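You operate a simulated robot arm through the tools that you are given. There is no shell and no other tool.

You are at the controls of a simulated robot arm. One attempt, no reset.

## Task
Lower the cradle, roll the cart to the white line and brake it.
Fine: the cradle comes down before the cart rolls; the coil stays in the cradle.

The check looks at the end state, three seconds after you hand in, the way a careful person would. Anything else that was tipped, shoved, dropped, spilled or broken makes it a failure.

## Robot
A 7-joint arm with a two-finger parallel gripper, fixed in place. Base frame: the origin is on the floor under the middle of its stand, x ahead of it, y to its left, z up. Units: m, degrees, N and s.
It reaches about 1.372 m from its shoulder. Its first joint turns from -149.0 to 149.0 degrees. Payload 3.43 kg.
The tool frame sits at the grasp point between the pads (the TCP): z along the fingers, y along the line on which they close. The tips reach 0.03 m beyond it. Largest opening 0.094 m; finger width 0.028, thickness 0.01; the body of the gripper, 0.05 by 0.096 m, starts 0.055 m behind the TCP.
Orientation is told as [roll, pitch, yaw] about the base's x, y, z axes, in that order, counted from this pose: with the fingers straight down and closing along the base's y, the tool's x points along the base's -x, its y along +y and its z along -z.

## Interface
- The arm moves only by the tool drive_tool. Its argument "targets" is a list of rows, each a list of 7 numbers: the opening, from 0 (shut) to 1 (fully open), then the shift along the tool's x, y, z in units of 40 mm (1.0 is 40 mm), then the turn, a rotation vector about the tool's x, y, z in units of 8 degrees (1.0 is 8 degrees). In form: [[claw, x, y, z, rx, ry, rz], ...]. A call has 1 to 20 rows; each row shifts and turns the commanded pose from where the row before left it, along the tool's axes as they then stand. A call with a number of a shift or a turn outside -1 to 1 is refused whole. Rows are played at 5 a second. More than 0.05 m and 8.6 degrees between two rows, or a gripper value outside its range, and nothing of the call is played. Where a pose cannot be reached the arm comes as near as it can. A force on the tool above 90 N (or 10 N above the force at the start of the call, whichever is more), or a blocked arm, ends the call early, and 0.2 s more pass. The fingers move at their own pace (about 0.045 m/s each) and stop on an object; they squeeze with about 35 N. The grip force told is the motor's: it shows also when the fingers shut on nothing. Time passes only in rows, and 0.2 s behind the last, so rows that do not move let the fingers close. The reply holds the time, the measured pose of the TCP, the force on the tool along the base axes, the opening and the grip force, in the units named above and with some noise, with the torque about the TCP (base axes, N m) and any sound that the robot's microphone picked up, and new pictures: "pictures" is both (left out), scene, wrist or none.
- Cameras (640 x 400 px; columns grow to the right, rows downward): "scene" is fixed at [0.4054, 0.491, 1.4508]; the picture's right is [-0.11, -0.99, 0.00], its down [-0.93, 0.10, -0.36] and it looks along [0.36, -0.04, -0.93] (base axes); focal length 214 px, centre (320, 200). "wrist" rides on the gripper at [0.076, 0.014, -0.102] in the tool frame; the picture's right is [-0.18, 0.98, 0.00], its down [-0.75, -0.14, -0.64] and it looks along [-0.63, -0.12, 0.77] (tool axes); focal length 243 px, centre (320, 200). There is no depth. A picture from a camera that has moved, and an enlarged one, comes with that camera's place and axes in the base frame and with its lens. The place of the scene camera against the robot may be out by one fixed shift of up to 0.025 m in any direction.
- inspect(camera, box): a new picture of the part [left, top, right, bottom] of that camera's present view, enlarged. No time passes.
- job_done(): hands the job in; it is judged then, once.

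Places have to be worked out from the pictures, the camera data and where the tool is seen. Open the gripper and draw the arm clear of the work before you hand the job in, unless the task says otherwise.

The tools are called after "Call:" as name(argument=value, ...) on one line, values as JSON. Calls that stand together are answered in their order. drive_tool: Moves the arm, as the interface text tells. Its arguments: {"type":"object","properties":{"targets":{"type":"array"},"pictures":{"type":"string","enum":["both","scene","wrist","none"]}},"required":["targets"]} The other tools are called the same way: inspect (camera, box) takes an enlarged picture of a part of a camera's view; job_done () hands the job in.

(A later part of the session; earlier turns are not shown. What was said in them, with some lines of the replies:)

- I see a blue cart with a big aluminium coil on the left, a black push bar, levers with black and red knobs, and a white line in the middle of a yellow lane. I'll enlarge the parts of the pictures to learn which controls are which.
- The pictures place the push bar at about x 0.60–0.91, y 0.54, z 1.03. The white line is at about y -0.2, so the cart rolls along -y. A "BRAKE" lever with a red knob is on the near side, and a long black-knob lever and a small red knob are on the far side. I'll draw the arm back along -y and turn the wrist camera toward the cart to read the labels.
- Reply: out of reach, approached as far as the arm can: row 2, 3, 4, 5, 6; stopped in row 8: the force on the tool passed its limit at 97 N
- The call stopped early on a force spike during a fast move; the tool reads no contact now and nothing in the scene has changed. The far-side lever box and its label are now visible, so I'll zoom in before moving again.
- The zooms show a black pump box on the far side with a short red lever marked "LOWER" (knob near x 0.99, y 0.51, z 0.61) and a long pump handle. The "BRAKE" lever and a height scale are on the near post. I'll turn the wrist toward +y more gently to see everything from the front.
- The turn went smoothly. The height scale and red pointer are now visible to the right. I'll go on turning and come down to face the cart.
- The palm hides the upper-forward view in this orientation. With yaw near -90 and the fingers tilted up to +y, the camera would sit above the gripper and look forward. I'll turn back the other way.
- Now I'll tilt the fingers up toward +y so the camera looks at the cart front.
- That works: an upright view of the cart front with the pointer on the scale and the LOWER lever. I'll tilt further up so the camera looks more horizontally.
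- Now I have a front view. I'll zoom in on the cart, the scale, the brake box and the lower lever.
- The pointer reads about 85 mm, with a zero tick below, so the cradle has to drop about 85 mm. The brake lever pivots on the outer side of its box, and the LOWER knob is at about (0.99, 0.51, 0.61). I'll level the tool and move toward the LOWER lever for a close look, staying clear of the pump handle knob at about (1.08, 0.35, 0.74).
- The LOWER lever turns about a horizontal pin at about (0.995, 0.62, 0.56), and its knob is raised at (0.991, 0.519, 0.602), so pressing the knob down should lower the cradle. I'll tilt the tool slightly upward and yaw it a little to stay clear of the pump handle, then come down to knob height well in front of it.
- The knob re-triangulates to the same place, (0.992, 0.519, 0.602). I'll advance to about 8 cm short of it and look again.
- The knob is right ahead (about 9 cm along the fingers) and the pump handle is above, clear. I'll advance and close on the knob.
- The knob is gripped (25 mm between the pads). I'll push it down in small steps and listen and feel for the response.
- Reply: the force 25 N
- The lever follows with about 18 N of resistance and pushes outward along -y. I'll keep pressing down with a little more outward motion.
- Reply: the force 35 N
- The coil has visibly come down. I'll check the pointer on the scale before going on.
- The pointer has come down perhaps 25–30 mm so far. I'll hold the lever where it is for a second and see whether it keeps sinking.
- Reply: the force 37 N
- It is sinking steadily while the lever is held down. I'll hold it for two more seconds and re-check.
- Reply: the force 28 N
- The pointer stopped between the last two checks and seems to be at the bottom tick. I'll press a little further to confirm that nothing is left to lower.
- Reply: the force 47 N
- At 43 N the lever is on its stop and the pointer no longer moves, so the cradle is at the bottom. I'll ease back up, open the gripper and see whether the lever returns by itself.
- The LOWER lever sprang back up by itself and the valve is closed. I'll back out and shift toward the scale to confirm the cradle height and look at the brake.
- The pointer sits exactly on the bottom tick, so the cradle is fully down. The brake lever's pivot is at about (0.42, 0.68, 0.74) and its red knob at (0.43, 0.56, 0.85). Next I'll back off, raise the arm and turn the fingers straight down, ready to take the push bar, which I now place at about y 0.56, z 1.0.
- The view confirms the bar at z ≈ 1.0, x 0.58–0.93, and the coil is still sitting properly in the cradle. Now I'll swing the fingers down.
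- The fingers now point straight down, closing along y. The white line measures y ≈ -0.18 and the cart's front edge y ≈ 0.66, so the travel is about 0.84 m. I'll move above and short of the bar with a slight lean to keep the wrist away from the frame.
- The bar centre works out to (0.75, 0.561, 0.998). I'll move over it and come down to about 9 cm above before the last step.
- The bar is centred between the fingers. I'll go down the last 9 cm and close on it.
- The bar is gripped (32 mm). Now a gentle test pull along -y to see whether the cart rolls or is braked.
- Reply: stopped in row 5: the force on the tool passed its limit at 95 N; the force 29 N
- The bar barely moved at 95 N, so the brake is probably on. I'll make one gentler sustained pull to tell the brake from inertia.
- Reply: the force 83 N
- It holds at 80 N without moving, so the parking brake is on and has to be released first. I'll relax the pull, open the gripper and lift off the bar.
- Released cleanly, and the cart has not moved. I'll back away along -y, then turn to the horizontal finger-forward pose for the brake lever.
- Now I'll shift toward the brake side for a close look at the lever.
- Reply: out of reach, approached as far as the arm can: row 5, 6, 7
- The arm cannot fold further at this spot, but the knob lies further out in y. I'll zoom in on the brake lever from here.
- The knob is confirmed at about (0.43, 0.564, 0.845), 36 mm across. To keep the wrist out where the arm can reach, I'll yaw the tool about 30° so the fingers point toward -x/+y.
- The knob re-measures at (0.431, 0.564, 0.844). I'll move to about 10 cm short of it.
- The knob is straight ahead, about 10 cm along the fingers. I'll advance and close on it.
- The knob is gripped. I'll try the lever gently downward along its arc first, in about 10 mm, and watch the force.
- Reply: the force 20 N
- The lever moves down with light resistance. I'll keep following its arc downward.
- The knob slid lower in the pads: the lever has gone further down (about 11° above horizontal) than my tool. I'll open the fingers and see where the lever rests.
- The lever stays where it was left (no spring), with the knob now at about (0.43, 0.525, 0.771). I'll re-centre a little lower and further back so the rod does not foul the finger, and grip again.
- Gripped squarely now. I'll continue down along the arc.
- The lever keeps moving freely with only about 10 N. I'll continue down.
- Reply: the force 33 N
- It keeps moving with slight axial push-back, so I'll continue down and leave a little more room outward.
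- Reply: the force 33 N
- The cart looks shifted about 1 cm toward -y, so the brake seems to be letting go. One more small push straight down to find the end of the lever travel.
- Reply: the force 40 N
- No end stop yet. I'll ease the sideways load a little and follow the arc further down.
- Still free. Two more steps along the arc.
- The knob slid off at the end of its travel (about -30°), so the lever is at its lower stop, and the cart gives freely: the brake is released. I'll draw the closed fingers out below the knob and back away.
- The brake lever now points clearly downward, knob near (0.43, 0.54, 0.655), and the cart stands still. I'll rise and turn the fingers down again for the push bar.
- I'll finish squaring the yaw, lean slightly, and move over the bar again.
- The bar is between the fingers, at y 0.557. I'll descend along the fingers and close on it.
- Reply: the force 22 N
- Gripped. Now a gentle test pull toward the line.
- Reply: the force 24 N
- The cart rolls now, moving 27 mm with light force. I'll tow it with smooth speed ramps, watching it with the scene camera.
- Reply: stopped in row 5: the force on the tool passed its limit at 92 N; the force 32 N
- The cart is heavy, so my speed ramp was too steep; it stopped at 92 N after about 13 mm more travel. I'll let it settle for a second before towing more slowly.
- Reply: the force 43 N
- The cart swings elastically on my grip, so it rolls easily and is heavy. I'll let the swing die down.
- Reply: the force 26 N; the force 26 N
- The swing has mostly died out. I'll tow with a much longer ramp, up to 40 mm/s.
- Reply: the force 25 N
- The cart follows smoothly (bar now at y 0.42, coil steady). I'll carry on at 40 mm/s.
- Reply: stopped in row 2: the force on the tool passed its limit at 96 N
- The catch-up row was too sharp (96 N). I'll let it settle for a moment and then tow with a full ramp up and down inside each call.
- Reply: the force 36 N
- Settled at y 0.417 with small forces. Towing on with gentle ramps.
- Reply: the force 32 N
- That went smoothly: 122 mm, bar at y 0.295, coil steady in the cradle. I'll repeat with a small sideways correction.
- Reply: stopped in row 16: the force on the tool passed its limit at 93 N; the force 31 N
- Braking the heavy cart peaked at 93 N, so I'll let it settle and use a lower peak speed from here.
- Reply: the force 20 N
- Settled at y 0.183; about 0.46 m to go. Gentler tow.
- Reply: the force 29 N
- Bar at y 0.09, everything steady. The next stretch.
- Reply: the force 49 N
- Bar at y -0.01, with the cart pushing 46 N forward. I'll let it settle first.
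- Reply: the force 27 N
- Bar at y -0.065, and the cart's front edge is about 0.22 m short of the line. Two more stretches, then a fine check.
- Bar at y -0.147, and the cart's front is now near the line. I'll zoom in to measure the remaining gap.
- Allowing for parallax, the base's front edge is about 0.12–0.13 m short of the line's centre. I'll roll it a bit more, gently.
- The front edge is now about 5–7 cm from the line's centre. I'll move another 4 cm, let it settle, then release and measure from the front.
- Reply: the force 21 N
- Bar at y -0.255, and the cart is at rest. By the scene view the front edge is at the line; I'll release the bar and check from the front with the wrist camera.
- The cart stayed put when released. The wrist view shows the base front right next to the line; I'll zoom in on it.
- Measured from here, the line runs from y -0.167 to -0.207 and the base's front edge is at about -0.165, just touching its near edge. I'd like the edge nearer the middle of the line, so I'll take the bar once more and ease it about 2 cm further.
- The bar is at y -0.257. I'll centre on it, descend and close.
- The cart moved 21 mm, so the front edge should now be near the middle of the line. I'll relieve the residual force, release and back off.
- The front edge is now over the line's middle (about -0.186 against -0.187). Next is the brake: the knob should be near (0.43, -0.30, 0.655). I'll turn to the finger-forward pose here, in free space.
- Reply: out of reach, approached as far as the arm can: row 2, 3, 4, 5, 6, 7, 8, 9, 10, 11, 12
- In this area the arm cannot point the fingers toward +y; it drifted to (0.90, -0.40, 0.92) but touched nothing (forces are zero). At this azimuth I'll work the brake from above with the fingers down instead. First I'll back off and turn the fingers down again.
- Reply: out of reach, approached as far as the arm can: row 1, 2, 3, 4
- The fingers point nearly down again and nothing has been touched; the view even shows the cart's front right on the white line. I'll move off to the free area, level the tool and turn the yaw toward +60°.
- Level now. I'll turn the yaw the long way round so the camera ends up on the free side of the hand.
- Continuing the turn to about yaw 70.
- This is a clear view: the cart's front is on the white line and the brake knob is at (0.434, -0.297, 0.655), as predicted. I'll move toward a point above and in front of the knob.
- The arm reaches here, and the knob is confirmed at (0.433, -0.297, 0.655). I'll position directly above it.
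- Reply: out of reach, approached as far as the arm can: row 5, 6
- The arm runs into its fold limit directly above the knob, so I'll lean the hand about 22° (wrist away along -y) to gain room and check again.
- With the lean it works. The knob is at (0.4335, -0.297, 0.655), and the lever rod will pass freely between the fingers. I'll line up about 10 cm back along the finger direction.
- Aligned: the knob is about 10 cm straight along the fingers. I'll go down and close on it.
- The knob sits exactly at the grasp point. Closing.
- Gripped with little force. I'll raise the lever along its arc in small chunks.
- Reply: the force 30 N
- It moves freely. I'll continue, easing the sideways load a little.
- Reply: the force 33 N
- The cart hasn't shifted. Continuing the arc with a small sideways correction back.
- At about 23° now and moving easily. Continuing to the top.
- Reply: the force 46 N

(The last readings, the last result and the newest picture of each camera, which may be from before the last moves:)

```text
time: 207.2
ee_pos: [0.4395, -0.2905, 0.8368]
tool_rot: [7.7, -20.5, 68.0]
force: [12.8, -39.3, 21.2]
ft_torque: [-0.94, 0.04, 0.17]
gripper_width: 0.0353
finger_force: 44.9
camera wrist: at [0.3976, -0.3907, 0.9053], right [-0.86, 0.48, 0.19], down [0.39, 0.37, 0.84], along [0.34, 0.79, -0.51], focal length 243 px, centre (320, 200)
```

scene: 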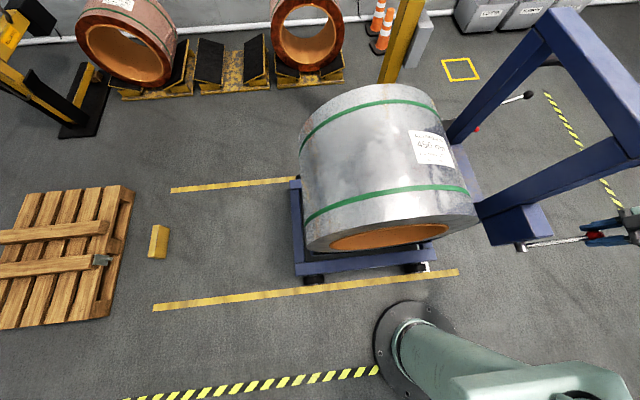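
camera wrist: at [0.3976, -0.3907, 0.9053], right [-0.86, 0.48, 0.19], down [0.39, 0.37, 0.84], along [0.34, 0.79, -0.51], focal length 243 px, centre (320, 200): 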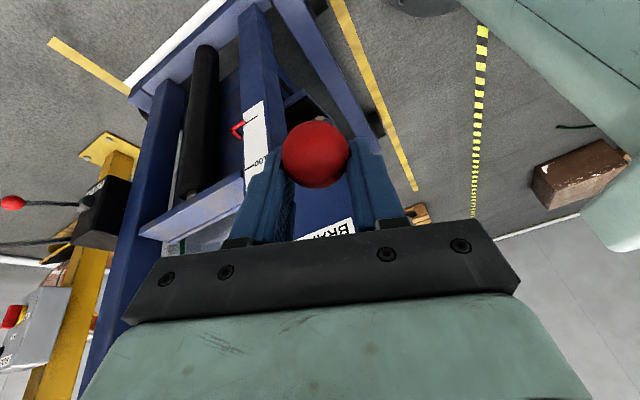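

The load is mostly radial now and the ball has crept toward the fingertips (lever at about 31°). I'll open, re-centre on the knob and re-grip for the last stretch.

Call:
drive_tool(targets=[[0.8, 0, 0, 0, 0, 0, 0], [0.9, 0, 0, 0, 0, 0, 0], [0.9, 0, 0, 0, 0, 0, 0], [0.9, 0.18, 0.01, 0.18, 0, 0, 0], [0.9, 0.17, 0.01, 0.19, 0, 0, 0], [0.9, 0, 0, 0, 0, 0, 0]], pictures="both")

```text
time: 208.6
ee_pos: [0.4323, -0.2963, 0.817]
tool_rot: [8.0, -20.5, 68.2]
force: [-0.5, 0.2, -0.1]
ft_torque: [0.02, 0.0, 0.0]
gripper_width: 0.0848
finger_force: 0.0
camera wrist: at [0.3911, -0.3956, 0.8869], right [-0.86, 0.48, 0.19], down [0.4, 0.37, 0.84], along [0.33, 0.8, -0.5], focal length 243 px, centre (320, 200)
```

scene: 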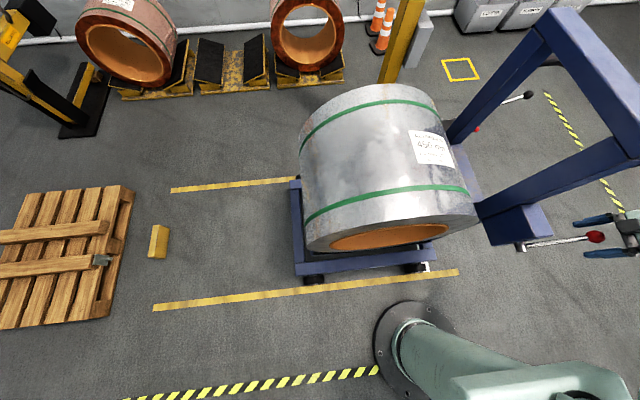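
wrist: 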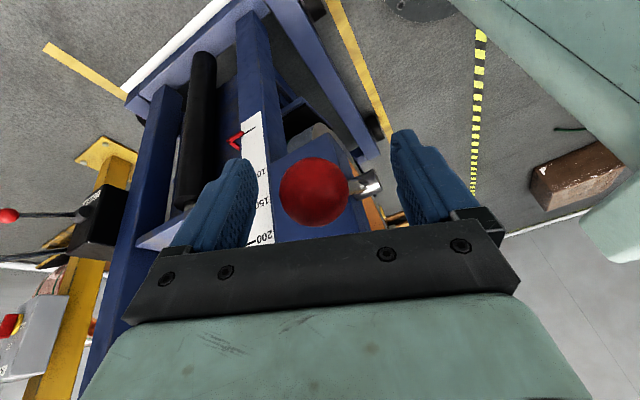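

Re-centred on the knob (lever at about 31°; brake-on was about 42°). Closing and pushing the last stretch.

Call:
drive_tool(targets=[[0, 0, 0, 0, 0, 0, 0], [0, 0, 0, 0, 0, 0, 0], [0, 0, 0, 0, 0, 0, 0], [0, 0, 0, 0, 0, 0, 0], [0, -0.226, 0.083, -0.13, 0, 0, 0], [0, -0.223, 0.082, -0.123, 0, 0, 0], [0, 0, 0, 0, 0, 0, 0]], pictures="both")

```text
time: 210.2
ee_pos: [0.4354, -0.2832, 0.8347]
tool_rot: [7.5, -20.6, 68.1]
force: [29.6, -30.9, 20.4]
ft_torque: [-0.19, 0.1, 0.14]
gripper_width: 0.0358
finger_force: 45.4
camera wrist: at [0.3934, -0.3819, 0.903], right [-0.86, 0.48, 0.18], down [0.39, 0.37, 0.84], along [0.34, 0.79, -0.51], focal length 243 px, centre (320, 200)
```

scene: 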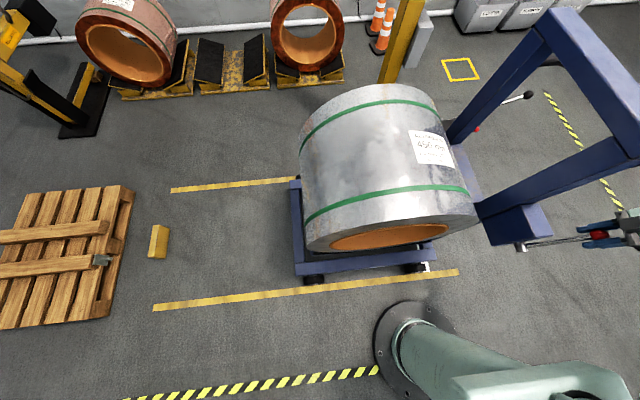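
wrist: 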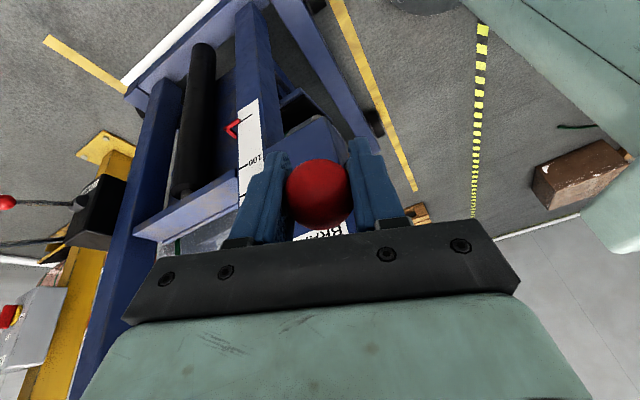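

The knob follows, lever at about 39°. I'll do the last few degrees with a slight outward correction to ease the radial load.

Call:
drive_tool(targets=[[0, -0.1, 0, -0.11, 0, 0, 0], [0, -0.1, 0, -0.11, 0, 0, 0], [0, 0, 0, 0, 0, 0, 0]], pictures="wrist")

```text
time: 211.0
ee_pos: [0.4361, -0.2755, 0.8444]
tool_rot: [7.9, -20.5, 68.1]
force: [22.6, 3.7, -32.8]
ft_torque: [0.11, 0.25, 0.14]
gripper_width: 0.0358
finger_force: 44.7
camera wrist: at [0.3938, -0.3764, 0.9129], right [-0.86, 0.48, 0.19], down [0.39, 0.37, 0.84], along [0.33, 0.8, -0.5], focal length 243 px, centre (320, 200)
```

wrist: 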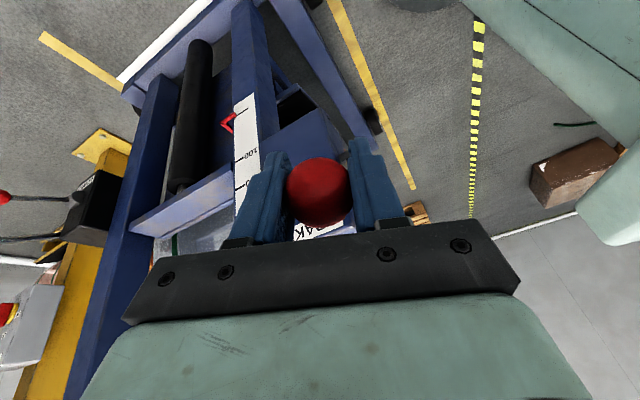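

The knob is at (−0.2755, 0.844), right where "brake on" should be, with resistance rising to 33 N. One more small push to make sure it is seated.

Call:
drive_tool(targets=[[0, -0.06, 0.01, -0.07, 0, 0, 0], [0, 0, 0, 0, 0, 0, 0]], pictures="none")

```text
time: 211.6
ee_pos: [0.4366, -0.2776, 0.8467]
tool_rot: [8.1, -20.4, 68.1]
force: [13.1, -8.7, -37.2]
ft_torque: [-0.1, 0.15, 0.05]
gripper_width: 0.0356
finger_force: 45.0
```

The lever is firmly at its upper position. I'll open, back straight off the knob, and look.

Call:
drive_tool(targets=[[0, 0.03, 0, 0.03, 0, 0, 0], [0.5, 0, 0, 0, 0, 0, 0], [1, 0, 0, 0, 0, 0, 0], [1, 0, 0, 0, 0, 0, 0], [1, 0, 0, 0, 0, 0, 0], [1, 0, 0, -0.3, 0, 0, 0], [1, 0, 0, -0.5, 0, 0, 0], [1, 0, 0, -0.5, 0, 0, 0], [1, 0.1, 0, -0.5, 0, 0, 0], [1, 0.3, 0, -0.4, 0, 0, 0], [1, 0.4, 0, -0.3, 0, 0, 0], [1, 0.4, 0, -0.3, 0, 0, 0], [1, 0, 0, 0, 0, 0, 0]], pictures="both")

```text
time: 214.4
ee_pos: [0.4255, -0.3601, 0.9077]
tool_rot: [7.6, -20.3, 68.1]
force: [-0.2, -0.2, -1.4]
ft_torque: [-0.02, 0.0, 0.0]
gripper_width: 0.0941
finger_force: 0.1
out of reach, approached as far as the arm can: row 10, 11, 12
camera wrist: at [0.3837, -0.4606, 0.9784], right [-0.86, 0.48, 0.19], down [0.39, 0.37, 0.84], along [0.34, 0.79, -0.51], focal length 243 px, centre (320, 200)
```

scene: 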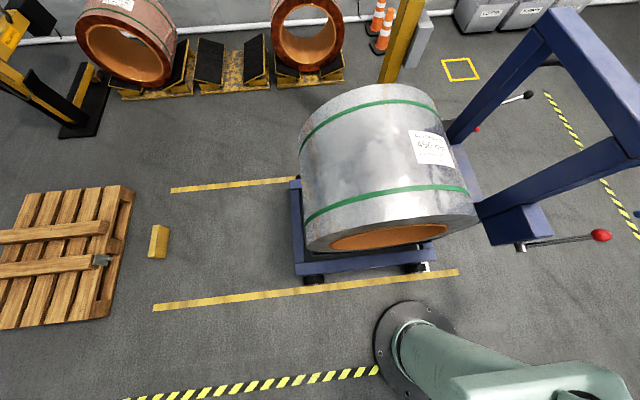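
wrist: 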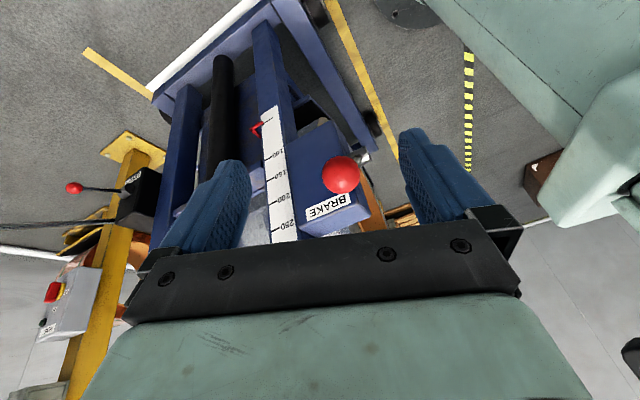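

The brake lever is back at its original braked angle (knob at about y -0.277, z 0.844). I'll zoom in to check the lever and the front edge against the line.

Call:
inspect(camera="wrist", box=[130, 0, 400, 170])

Call:
inspect(camera="scene", box=[400, 190, 620, 290])

```text
2.35 times, centred on (265, 85) of wrist
camera zoom: at [0.3837, -0.4606, 0.9784], right [-0.86, 0.48, 0.19], down [0.39, 0.37, 0.84], along [0.34, 0.79, -0.51], focal length 571 px, centre (449, 471)
```

zoom: 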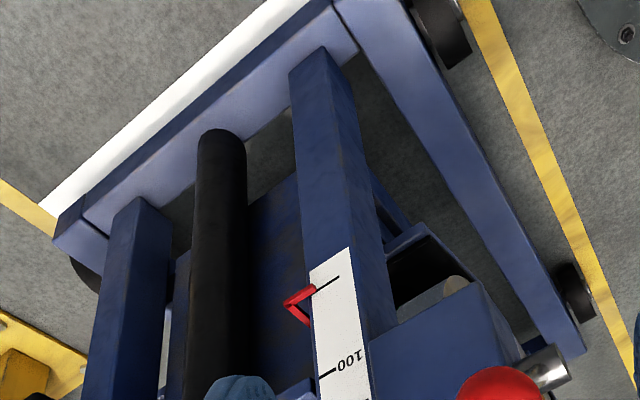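

```text
2.91 times, centred on (510, 240) of scene
camera zoom: at [0.4054, 0.491, 1.4508], right [-0.11, -0.99, 0.0], down [-0.93, 0.1, -0.36], along [0.36, -0.04, -0.93], focal length 624 px, centre (-233, 84)
```

zoom: 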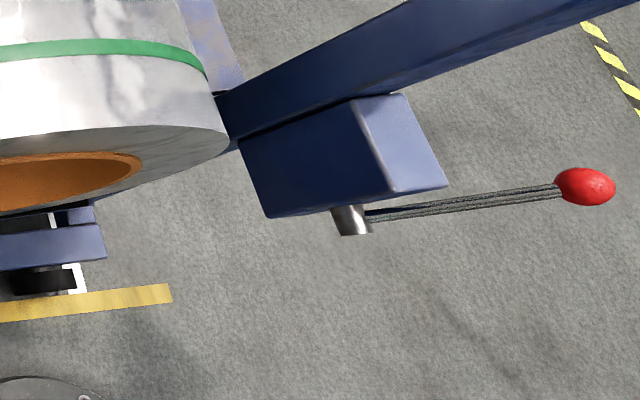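

The front edge is still on the middle of the line, the pointer is on the bottom tick, and the lever is up. To be sure the brake holds, I'll make a light push test on the bar with closed fingers. First I move beside it.

Call:
drive_tool(targets=[[1, 0.3, -0.2, -0.2, 0, 0, 0], [1, 0.1, -0.4, -0.3, 0, 0, 0], [0.5, -0.1, -0.55, -0.25, 0, 0, 0], [0, -0.15, -0.6, -0.25, 0, 0, 0], [0, -0.18, -0.6, -0.25, 0, 0, 0], [0, -0.18, -0.6, -0.25, 0, 0, 0], [0, -0.18, -0.6, -0.25, 0, 0, 0], [0, -0.18, -0.6, -0.25, 0, 0, 0], [0, -0.18, -0.6, -0.25, 0, 0, 0], [0, -0.18, -0.6, -0.25, 0, 0, 0], [0, -0.18, -0.6, -0.25, 0, 0, 0], [0, -0.18, -0.6, -0.2, 0, 0, 0], [0, -0.18, -0.4, 0, 0, 0, 0], [0, 0, 0, 0, 0, 0, 0]], pictures="wrist")

```text
time: 217.4
ee_pos: [0.7075, -0.4415, 0.9966]
tool_rot: [8.1, -20.7, 68.1]
force: [-0.3, -0.3, 0.2]
ft_torque: [-0.02, 0.02, 0.01]
gripper_width: 0.0
finger_force: 33.1
out of reach, approached as far as the arm can: row 2
camera wrist: at [0.6664, -0.5417, 1.0662], right [-0.86, 0.48, 0.19], down [0.4, 0.37, 0.84], along [0.33, 0.8, -0.5], focal length 243 px, centre (320, 200)
```

wrist: 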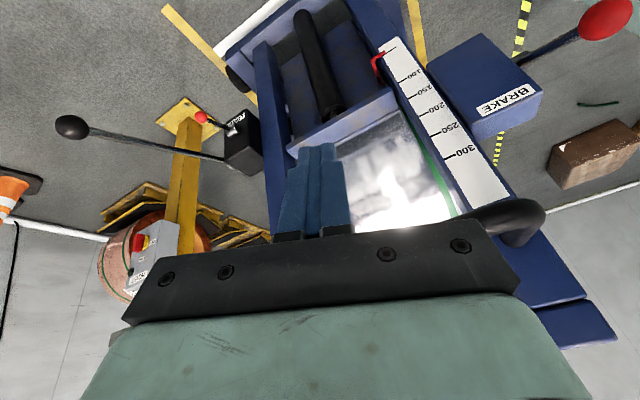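

I'm beside the bar. I'll approach it along +y and press gently.

Call:
drive_tool(targets=[[0, -0.4, 0.15, 0.17, 0, 0, 0], [0, -0.52, 0.193, 0.227, 0, 0, 0], [0, -0.52, 0.193, 0.227, 0, 0, 0], [0, -0.52, 0.193, 0.227, 0, 0, 0], [0, -0.4, 0.15, 0.17, 0, 0, 0], [0, -0.15, 0.056, 0.065, 0, 0, 0], [0, 0, 0, 0, 0, 0, 0]], pictures="wrist")

```text
time: 219.0
ee_pos: [0.7093, -0.3266, 0.9974]
tool_rot: [8.1, -20.6, 68.0]
force: [-0.3, -0.1, 0.0]
ft_torque: [-0.01, 0.0, 0.01]
gripper_width: 0.0
finger_force: 32.7
camera wrist: at [0.668, -0.4266, 1.0658], right [-0.86, 0.48, 0.19], down [0.4, 0.37, 0.84], along [0.33, 0.8, -0.5], focal length 243 px, centre (320, 200)
```

wrist: 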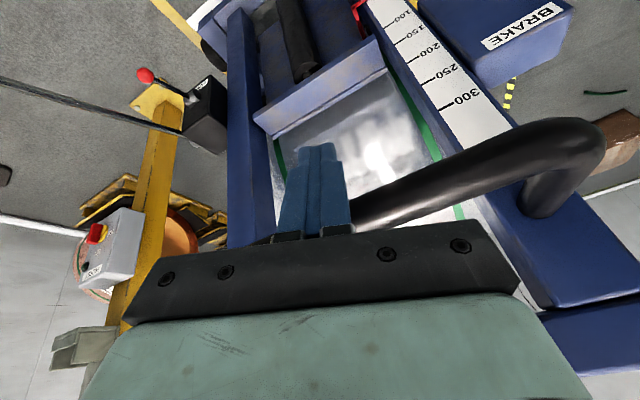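

Just short of contact. Now a slow push.

Call:
drive_tool(targets=[[0, -0.1, 0.037, 0.044, 0, 0, 0], [0, -0.1, 0.037, 0.044, 0, 0, 0], [0, -0.1, 0.037, 0.044, 0, 0, 0], [0, -0.1, 0.037, 0.044, 0, 0, 0], [0, -0.08, 0.03, 0.035, 0, 0, 0], [0, 0, 0, 0, 0, 0, 0], [0, 0, 0, 0, 0, 0, 0]], pictures="none")

```text
time: 220.6
ee_pos: [0.7093, -0.309, 0.9974]
tool_rot: [7.9, -20.2, 67.9]
force: [-0.5, -55.9, 17.7]
ft_torque: [0.66, 0.16, 0.42]
gripper_width: 0.0
finger_force: 32.9
```

Pressing with 56 N at y -0.309. I'll hold and see whether anything creeps.

Call:
drive_tool(targets=[[0, 0, 0, 0, 0, 0, 0], [0, 0, 0, 0, 0, 0, 0], [0, 0, 0, 0, 0, 0, 0], [0, 0, 0, 0, 0, 0, 0], [0, 0, 0, 0, 0, 0, 0], [0, 0, 0, 0, 0, 0, 0]], pictures="none")

```text
time: 222.0
ee_pos: [0.7094, -0.3088, 0.9956]
tool_rot: [7.8, -20.2, 67.8]
force: [9.1, -68.8, 30.1]
ft_torque: [0.96, 0.26, 0.34]
gripper_width: 0.0
finger_force: 33.0
```

It holds at 69 N without moving, so the brake is on. I'll back off, open the gripper and draw the arm well clear.

Call:
drive_tool(targets=[[0, 0.2, -0.075, -0.09, 0, 0, 0], [0, 0.4, -0.15, -0.18, 0, 0, 0], [0, 0.6, -0.22, -0.26, 0, 0, 0], [0.5, 0.6, -0.22, -0.26, 0, 0, 0], [1, 0.6, -0.22, -0.26, 0, 0, 0], [1, 0.6, -0.22, -0.26, 0, 0, 0], [1, 0.6, -0.22, -0.26, 0, 0, 0], [1, 0.6, -0.22, -0.26, 0, 0, 0], [1, 0.6, -0.22, -0.26, 0, 0, 0], [1, 0.6, -0.22, -0.26, 0, 0, 0], [1, 0.6, -0.22, -0.26, 0, 0, 0], [1, 0.3, -0.1, -0.13, 0, 0, 0], [1, 0, 0, 0, 0, 0, 0]], pictures="both")

```text
time: 224.8
ee_pos: [0.7085, -0.592, 0.9918]
tool_rot: [7.3, -20.5, 68.1]
force: [-0.1, -0.1, -0.7]
ft_torque: [-0.01, 0.01, 0.0]
gripper_width: 0.0941
finger_force: 0.0
out of reach, approached as far as the arm can: row 11
camera wrist: at [0.6654, -0.6929, 1.0611], right [-0.86, 0.48, 0.18], down [0.39, 0.37, 0.84], along [0.34, 0.79, -0.51], focal length 243 px, centre (320, 200)
```

scene: 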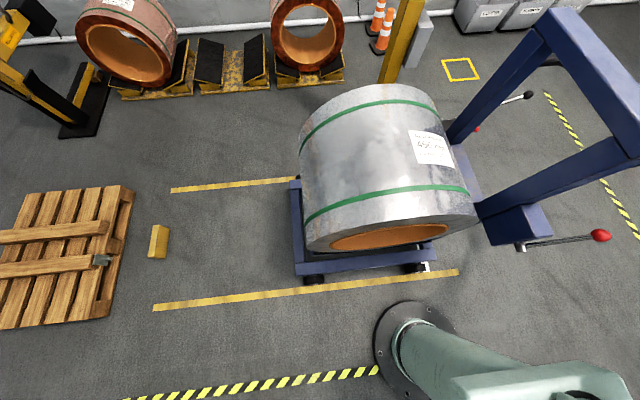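
wrist: 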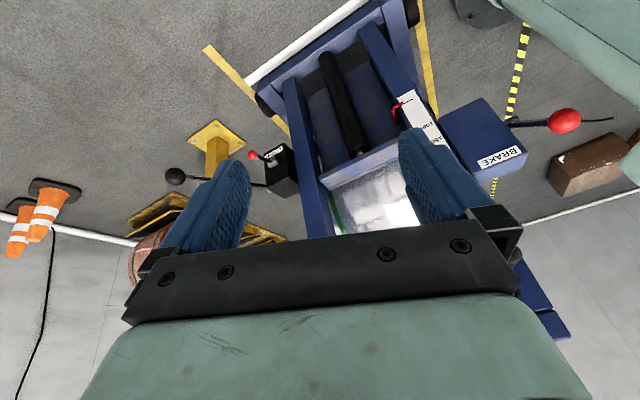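

Everything is clear of the arm. One last zoom to confirm the front edge, pointer and lever before handing in.

Call:
inspect(camera="wrist", box=[230, 0, 450, 140])

Call:
inspect(camera="wrist", box=[380, 80, 600, 200])

```text
2.86 times, centred on (340, 70) of wrist
camera zoom: at [0.6654, -0.6929, 1.0611], right [-0.86, 0.48, 0.18], down [0.39, 0.37, 0.84], along [0.34, 0.79, -0.51], focal length 693 px, centre (263, 571)
```

zoom: 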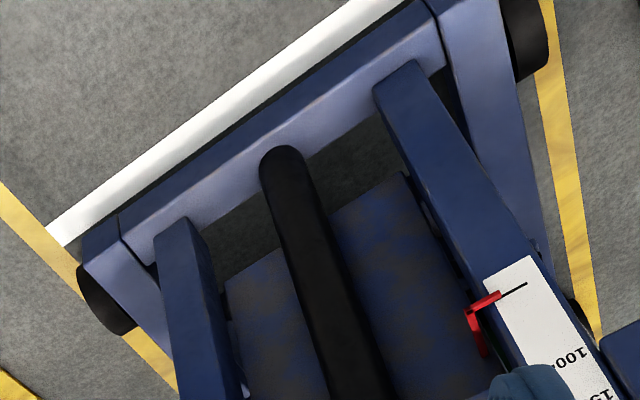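

```text
2.91 times, centred on (490, 140) of wrist
camera zoom: at [0.6654, -0.6929, 1.0611], right [-0.86, 0.48, 0.18], down [0.39, 0.37, 0.84], along [0.34, 0.79, -0.51], focal length 706 px, centre (-174, 374)
```

zoom: 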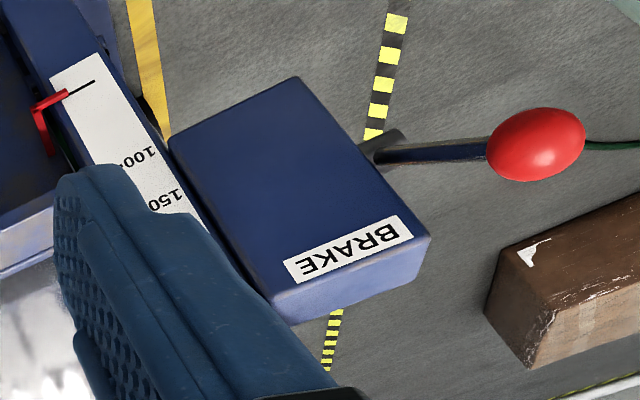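

The front edge sits over the middle of the white line and the pointer is on the bottom tick. The coil is in the cradle, the brake lever is up and held at 69 N, and the gripper is open with the arm clear. Handing in.

Call:
job_done()

```text
The job is handed in.
```

The cradle is down, the cart is at the white line with its brake on, and I've handed the job in. I don't have the check's result.

- **Cradle:** I held the LOWER lever until the height pointer stopped on the scale's bottom tick, before the cart moved at all. The lever sprang back up when released.
- **Brake release:** The cart did not move at up to 95 N because its brake was on, so I pushed the brake lever down first. The cart shifted about 1 cm and back while I worked the lever, before the tow.
- **Position:** The front edge of the cart's base is over the middle of the line, at about y -0.185 m against -0.187 m for the line's centre. I took "to the white line" to mean that front edge; the front wheels are about 13 cm behind the line.
- **Brake:** The lever is back at its original braked angle. I pushed the bar with 69 N and the cart did not move.
- **Coil and surroundings:** The coil is still in the cradle, and I saw nothing else disturbed. A yellow block is now visible on the floor behind where the cart stood; I believe it was already there, hidden under the coil.

The tow stopped several times when the force passed the arm's 90 N limit. After each stop I let the cart settle and went on more slowly. The gripper is open and the arm is drawn clear.
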